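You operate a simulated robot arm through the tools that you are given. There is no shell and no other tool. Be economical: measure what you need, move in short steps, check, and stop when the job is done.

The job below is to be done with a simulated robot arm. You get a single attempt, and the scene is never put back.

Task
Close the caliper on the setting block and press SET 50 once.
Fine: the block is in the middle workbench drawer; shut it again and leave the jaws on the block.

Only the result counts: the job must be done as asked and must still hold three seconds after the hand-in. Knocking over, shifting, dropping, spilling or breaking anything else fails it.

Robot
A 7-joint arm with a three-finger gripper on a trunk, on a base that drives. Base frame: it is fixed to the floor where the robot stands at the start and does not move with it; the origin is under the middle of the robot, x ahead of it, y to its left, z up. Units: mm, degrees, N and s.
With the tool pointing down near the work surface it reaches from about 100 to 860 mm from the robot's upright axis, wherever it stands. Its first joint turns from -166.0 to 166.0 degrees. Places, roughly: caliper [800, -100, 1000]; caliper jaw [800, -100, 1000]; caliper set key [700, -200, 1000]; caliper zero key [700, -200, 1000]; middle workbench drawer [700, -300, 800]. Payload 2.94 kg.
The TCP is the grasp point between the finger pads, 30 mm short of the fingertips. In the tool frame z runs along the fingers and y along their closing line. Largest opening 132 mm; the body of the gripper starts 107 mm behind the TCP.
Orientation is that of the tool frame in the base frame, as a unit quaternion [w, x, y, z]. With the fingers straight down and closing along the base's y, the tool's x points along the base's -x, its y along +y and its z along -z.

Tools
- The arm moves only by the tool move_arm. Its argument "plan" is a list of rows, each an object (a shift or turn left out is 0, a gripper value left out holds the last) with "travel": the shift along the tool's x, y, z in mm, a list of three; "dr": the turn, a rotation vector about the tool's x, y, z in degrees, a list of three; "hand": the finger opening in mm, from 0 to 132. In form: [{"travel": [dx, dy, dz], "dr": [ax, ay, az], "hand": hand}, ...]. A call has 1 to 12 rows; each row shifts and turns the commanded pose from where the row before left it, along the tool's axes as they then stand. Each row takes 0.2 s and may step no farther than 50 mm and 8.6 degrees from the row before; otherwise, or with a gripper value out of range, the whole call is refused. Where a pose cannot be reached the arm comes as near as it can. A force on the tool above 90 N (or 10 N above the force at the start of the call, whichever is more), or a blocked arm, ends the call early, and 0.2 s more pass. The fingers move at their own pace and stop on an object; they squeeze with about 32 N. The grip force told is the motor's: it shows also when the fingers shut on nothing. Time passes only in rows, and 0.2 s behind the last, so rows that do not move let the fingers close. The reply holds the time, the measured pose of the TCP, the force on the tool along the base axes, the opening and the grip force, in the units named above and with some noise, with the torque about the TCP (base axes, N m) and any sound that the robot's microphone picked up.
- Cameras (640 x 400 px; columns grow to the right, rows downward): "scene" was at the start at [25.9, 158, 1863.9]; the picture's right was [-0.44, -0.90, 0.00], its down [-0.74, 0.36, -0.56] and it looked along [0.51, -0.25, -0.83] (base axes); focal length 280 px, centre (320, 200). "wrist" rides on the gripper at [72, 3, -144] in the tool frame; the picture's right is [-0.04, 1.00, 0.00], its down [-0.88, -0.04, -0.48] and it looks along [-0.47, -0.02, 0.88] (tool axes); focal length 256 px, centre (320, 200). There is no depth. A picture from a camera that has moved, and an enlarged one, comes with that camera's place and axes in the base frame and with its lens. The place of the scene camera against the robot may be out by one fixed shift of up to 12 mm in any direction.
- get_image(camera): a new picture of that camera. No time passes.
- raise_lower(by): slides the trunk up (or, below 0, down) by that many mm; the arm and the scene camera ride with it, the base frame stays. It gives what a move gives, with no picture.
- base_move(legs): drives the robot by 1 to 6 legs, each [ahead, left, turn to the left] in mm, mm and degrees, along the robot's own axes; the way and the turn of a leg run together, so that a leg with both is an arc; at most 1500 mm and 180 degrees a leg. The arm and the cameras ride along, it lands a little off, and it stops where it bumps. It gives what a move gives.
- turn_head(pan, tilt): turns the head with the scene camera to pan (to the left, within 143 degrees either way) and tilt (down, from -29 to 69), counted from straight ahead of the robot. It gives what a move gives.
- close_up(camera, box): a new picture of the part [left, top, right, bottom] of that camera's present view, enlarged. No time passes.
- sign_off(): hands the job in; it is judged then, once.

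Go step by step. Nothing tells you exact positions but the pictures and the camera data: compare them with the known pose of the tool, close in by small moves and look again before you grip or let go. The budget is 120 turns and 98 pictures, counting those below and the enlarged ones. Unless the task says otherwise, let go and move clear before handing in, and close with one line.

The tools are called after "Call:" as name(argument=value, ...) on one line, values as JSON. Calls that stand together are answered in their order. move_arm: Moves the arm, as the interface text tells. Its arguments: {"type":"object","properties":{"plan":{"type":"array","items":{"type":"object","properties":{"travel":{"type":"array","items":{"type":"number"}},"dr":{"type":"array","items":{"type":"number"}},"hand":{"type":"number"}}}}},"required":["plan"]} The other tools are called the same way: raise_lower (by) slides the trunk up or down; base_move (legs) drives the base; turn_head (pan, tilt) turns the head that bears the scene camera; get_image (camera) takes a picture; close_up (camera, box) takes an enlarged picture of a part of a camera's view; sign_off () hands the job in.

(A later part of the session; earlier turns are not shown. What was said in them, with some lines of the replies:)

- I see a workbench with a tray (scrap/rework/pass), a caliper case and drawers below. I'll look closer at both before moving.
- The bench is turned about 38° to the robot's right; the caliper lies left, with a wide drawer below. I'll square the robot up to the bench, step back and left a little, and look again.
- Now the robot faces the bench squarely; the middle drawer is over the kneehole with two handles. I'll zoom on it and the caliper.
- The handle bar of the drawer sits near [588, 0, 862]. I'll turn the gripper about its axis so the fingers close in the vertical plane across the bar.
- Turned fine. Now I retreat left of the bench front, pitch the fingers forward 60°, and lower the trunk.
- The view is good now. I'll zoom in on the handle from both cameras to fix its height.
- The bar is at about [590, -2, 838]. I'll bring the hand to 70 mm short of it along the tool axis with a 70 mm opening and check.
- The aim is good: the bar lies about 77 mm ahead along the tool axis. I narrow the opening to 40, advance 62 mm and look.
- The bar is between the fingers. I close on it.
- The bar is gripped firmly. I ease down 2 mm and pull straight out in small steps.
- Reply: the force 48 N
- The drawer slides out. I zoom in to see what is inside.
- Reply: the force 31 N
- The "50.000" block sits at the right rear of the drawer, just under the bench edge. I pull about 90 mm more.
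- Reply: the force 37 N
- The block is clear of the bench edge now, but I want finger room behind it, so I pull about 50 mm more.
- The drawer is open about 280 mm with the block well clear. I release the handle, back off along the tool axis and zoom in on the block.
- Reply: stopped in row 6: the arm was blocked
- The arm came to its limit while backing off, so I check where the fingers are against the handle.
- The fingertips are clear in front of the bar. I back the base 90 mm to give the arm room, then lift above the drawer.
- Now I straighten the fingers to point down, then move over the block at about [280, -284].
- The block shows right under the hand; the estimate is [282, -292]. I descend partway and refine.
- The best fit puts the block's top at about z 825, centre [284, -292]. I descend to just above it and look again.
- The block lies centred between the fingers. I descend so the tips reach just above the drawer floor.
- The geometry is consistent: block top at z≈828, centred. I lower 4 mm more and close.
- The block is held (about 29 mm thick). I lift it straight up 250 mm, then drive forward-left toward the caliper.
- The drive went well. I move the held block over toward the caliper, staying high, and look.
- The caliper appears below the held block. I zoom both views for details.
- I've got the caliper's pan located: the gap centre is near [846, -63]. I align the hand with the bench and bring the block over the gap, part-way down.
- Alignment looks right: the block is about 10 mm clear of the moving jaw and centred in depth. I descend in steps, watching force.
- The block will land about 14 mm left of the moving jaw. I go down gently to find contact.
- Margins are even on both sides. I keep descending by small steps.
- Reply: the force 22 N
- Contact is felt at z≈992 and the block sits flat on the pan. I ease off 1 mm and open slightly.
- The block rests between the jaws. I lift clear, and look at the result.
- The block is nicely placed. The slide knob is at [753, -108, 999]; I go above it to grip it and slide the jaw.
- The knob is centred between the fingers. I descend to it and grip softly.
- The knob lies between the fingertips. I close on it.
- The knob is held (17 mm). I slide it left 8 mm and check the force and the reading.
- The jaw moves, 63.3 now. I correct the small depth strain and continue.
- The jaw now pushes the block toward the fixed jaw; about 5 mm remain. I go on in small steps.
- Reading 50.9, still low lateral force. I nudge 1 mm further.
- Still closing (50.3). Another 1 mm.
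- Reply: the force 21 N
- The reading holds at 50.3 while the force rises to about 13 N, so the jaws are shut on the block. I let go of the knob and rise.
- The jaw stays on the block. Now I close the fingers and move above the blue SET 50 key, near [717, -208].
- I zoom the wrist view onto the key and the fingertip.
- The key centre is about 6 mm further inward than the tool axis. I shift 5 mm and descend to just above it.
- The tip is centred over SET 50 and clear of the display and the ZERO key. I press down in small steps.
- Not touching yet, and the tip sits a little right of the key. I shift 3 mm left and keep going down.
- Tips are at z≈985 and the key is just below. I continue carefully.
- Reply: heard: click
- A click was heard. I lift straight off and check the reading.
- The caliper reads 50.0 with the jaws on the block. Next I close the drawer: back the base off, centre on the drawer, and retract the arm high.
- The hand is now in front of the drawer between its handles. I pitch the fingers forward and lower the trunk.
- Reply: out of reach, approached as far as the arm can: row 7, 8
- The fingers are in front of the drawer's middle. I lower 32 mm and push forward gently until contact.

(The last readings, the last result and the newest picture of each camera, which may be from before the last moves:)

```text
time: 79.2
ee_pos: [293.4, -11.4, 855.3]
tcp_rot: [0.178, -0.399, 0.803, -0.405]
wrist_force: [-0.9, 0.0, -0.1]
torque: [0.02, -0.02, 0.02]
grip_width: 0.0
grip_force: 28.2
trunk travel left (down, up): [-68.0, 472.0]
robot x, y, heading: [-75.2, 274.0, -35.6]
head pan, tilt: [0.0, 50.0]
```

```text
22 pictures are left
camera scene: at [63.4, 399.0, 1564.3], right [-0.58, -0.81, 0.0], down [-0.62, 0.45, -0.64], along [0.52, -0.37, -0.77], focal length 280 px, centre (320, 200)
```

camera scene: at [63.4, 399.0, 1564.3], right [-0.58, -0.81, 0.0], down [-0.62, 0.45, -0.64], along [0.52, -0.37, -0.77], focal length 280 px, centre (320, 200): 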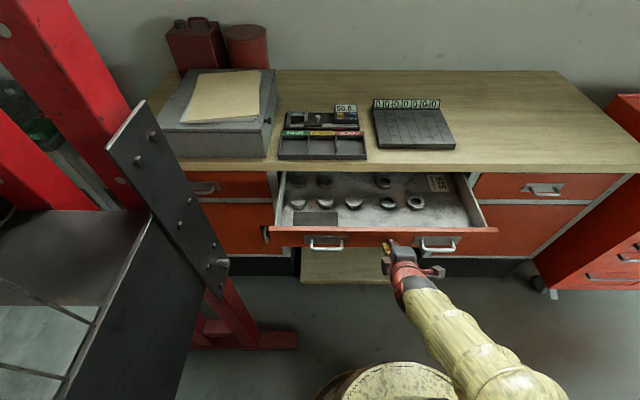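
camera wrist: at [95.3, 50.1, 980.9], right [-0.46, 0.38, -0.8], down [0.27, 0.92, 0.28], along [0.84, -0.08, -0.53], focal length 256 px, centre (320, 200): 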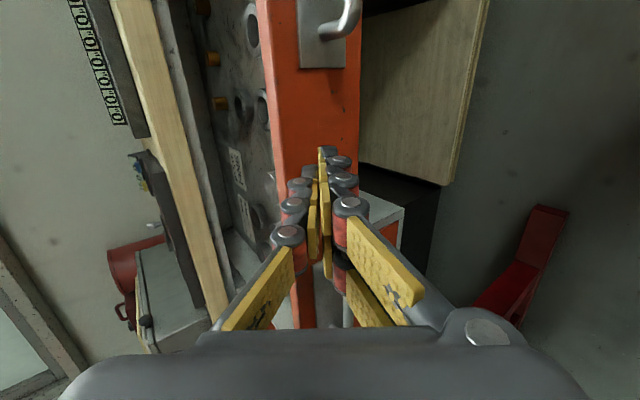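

The drawer is moving in easily. I continue with moderate steps.

Call:
move_arm(plan=[{"travel": [-0.7, -9.6, 12.8]}, {"travel": [-0.7, -9.6, 12.8]}, {"travel": [-0.7, -9.6, 12.8]}, {"travel": [-0.7, -9.6, 12.8]}, {"travel": [-0.7, -9.6, 12.8]}, {"travel": [-0.7, -9.6, 12.8]}, {"travel": [-0.7, -9.6, 12.8]}, {"travel": [-0.7, -9.6, 12.8]}, {"travel": [-0.7, -9.6, 12.8]}, {}])

Call:
get_image(camera="scene")

```text
time: 81.4
ee_pos: [408.8, -97.0, 852.9]
tcp_rot: [0.178, -0.399, 0.803, -0.404]
wrist_force: [-0.3, -0.1, 0.7]
torque: [0.01, 0.0, 0.0]
grip_width: 0.1
grip_force: 28.4
trunk travel left (down, up): [-68.0, 472.0]
robot x, y, heading: [-77.4, 275.2, -35.5]
head pan, tilt: [0.0, 50.0]
```

```text
21 pictures are left
camera scene: at [63.5, 398.9, 1564.3], right [-0.58, -0.81, 0.0], down [-0.62, 0.45, -0.64], along [0.52, -0.37, -0.77], focal length 280 px, centre (320, 200)
```

scene: 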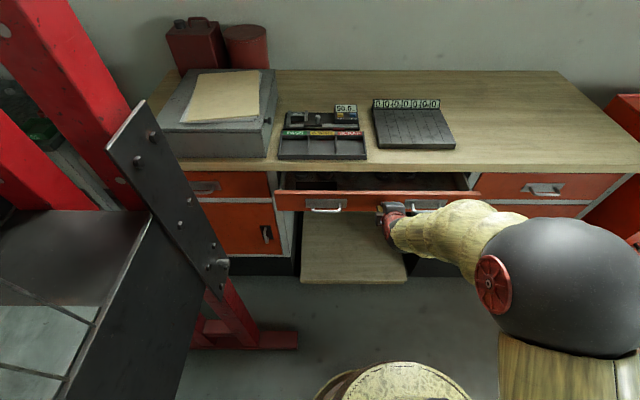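

About 100 mm remain. I push on, slowing near the end.

Call:
move_arm(plan=[{"travel": [-0.7, -9, 12]}, {"travel": [-0.7, -9, 12]}, {"travel": [-0.7, -9, 12]}, {"travel": [-0.7, -9, 12]}, {"travel": [-0.4, -6, 8]}, {"travel": [-0.4, -6, 8]}, {}])

Call:
close_up(camera="scene", box=[250, 150, 490, 300])

```text
time: 83.0
ee_pos: [473.9, -143.4, 851.4]
tcp_rot: [0.178, -0.399, 0.804, -0.404]
wrist_force: [0.1, -0.3, 0.1]
torque: [0.02, -0.01, 0.02]
grip_width: 0.0
grip_force: 28.5
trunk travel left (down, up): [-68.0, 472.0]
robot x, y, heading: [-77.6, 272.5, -35.7]
head pan, tilt: [0.0, 50.0]
```

```text
2.67 times, centred on (370, 225) of scene
camera zoom: at [63.5, 398.9, 1564.3], right [-0.58, -0.81, 0.0], down [-0.62, 0.45, -0.64], along [0.52, -0.37, -0.77], focal length 746 px, centre (187, 133)
```

zoom: 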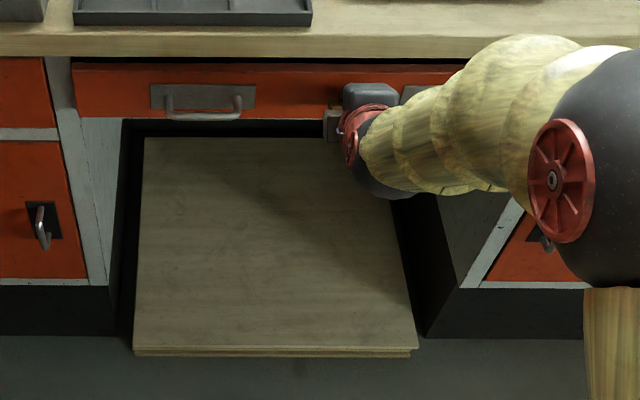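

Nearly shut. I push on in small steps until the stop is felt.

Call:
move_arm(plan=[{"travel": [-0.2, -3.6, 4.8]}, {"travel": [-0.2, -3, 4]}, {"travel": [-0.2, -3, 4]}, {}])

Call:
move_arm(plan=[{"travel": [-0.1, -2.4, 3.2]}, {"travel": [-0.1, -1.8, 2.4]}, {}])

Call:
close_up(camera="scene", box=[250, 150, 410, 250])

```text
time: 84.0
ee_pos: [486.3, -152.0, 852.2]
tcp_rot: [0.178, -0.399, 0.803, -0.405]
wrist_force: [-0.1, -0.2, -0.1]
torque: [-0.02, -0.02, 0.0]
grip_width: 0.0
grip_force: 28.8
trunk travel left (down, up): [-68.0, 472.0]
robot x, y, heading: [-72.9, 273.9, -35.5]
head pan, tilt: [0.0, 50.0]
```

```text
time: 84.8
ee_pos: [492.2, -156.9, 850.5]
tcp_rot: [0.178, -0.399, 0.803, -0.404]
wrist_force: [0.4, -0.2, -0.4]
torque: [0.02, 0.0, 0.02]
grip_width: 0.0
grip_force: 28.5
trunk travel left (down, up): [-68.0, 472.0]
robot x, y, heading: [-76.5, 272.1, -35.9]
head pan, tilt: [0.0, 50.0]
```

```text
4.00 times, centred on (330, 200) of scene
camera zoom: at [63.4, 399.0, 1564.3], right [-0.58, -0.81, 0.0], down [-0.62, 0.45, -0.64], along [0.52, -0.37, -0.77], focal length 1119 px, centre (280, 200)
```

zoom: 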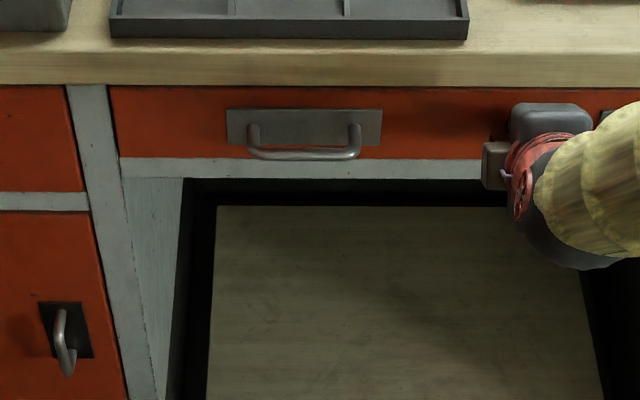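

Still no resistance, so I keep easing in for the stop.

Call:
move_arm(plan=[{"travel": [-0.1, -1.8, 2.4]}, {"travel": [-0.1, -1.8, 2.4]}, {}])

Call:
move_arm(plan=[{"travel": [-0.1, -1.8, 2.4]}, {"travel": [-0.1, -1.8, 2.4]}, {}])

Call:
get_image(camera="wrist")

```text
time: 85.6
ee_pos: [493.1, -158.2, 851.0]
tcp_rot: [0.178, -0.399, 0.804, -0.403]
wrist_force: [-34.2, 23.1, 9.1]
torque: [0.07, 0.08, 0.25]
grip_width: 0.1
grip_force: 28.1
trunk travel left (down, up): [-68.0, 472.0]
robot x, y, heading: [-78.8, 273.5, -35.8]
head pan, tilt: [0.0, 50.0]
```

```text
time: 86.4
ee_pos: [493.9, -157.8, 850.5]
tcp_rot: [0.176, -0.4, 0.804, -0.402]
wrist_force: [-72.5, 50.5, 18.6]
torque: [0.14, 0.18, 0.41]
grip_width: 0.0
grip_force: 29.0
trunk travel left (down, up): [-68.0, 472.0]
robot x, y, heading: [-78.8, 273.6, -35.7]
head pan, tilt: [0.0, 50.0]
```

```text
18 pictures are left
camera wrist: at [361.0, -140.8, 938.7], right [-0.47, 0.39, -0.79], down [0.27, 0.92, 0.29], along [0.84, -0.08, -0.54], focal length 256 px, centre (320, 200)
```

wrist: 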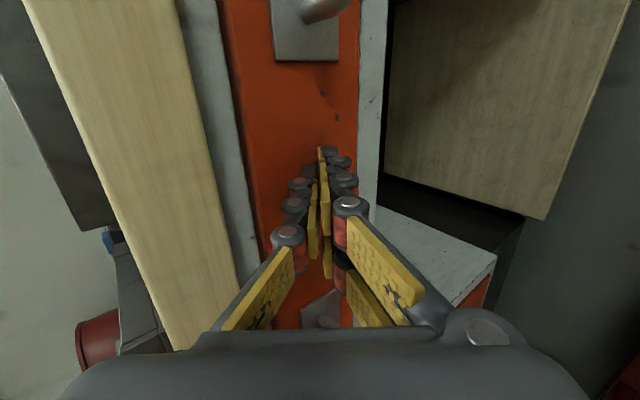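

A hard stop is felt: the drawer is shut. I back the hand away and check the whole scene.

Call:
move_arm(plan=[{"travel": [0.2, 3, -4]}, {"travel": [0.2, 6, -8]}, {"travel": [0.7, 9.6, -12.8]}, {"travel": [0.7, 9.6, -12.8]}, {"travel": [0.7, 9.6, -12.8]}, {"travel": [0.7, 9.6, -12.8]}, {"travel": [0.7, 9.6, -12.8]}, {"travel": [0.7, 9.6, -12.8]}, {}])

Call:
get_image(camera="scene")

Call:
close_up(camera="scene", box=[260, 90, 480, 228])

Call:
close_up(camera="scene", box=[270, 100, 370, 165])

```text
time: 88.4
ee_pos: [411.3, -97.8, 854.1]
tcp_rot: [0.178, -0.4, 0.803, -0.405]
wrist_force: [-0.1, 0.3, -0.1]
torque: [-0.01, -0.01, 0.0]
grip_width: 0.1
grip_force: 29.1
trunk travel left (down, up): [-68.0, 472.0]
robot x, y, heading: [-75.9, 271.1, -35.8]
head pan, tilt: [0.0, 50.0]
```

```text
17 pictures are left
camera scene: at [63.1, 399.2, 1564.3], right [-0.58, -0.81, 0.0], down [-0.62, 0.45, -0.64], along [0.52, -0.37, -0.77], focal length 280 px, centre (320, 200)
```

scene: 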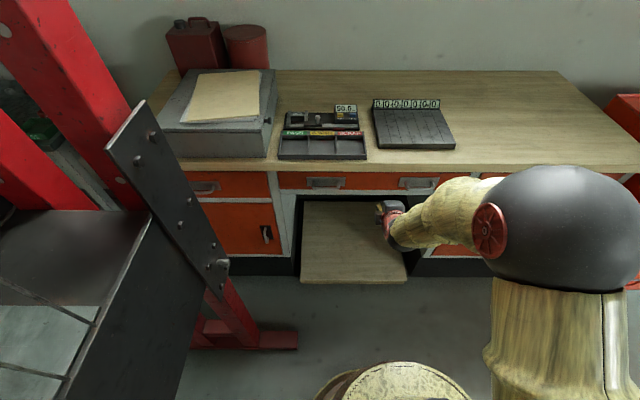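

```text
2.90 times, centred on (370, 159) of scene
camera zoom: at [63.1, 399.2, 1564.3], right [-0.58, -0.81, 0.0], down [-0.62, 0.45, -0.64], along [0.52, -0.37, -0.77], focal length 811 px, centre (175, 319)
```

zoom: 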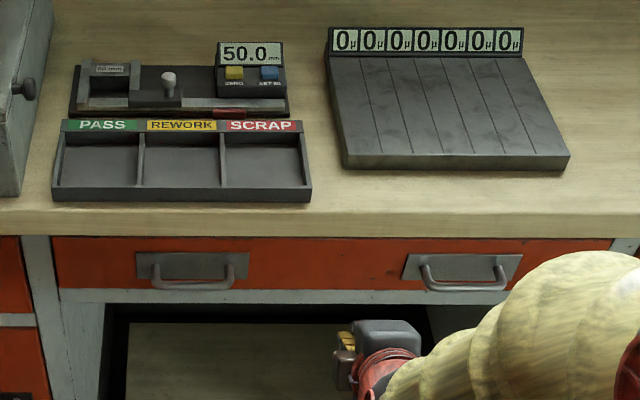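

```text
6.15 times, centred on (320, 132) of scene
camera zoom: at [63.1, 399.2, 1564.3], right [-0.58, -0.81, 0.0], down [-0.62, 0.45, -0.64], along [0.52, -0.37, -0.77], focal length 1722 px, centre (320, 615)
```

zoom: 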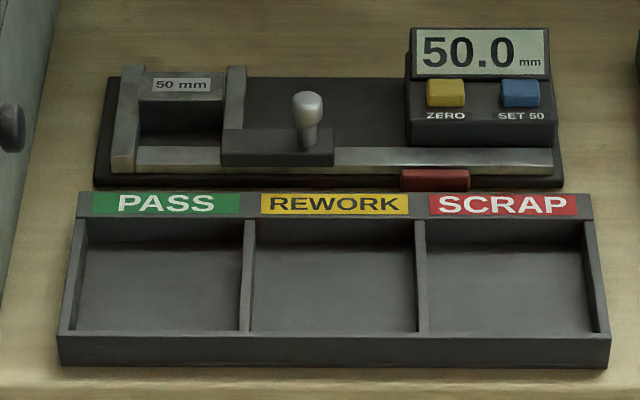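

The drawer is shut, the jaws are on the block, the caliper reads 50.0 and the arm is clear. I hand in now.

Call:
sign_off()

```text
The job is handed in.
```

The caliper jaws are closed on the 50 mm block, SET 50 was pressed once (the display now reads 50.0), and the middle drawer is shut with the arm clear.
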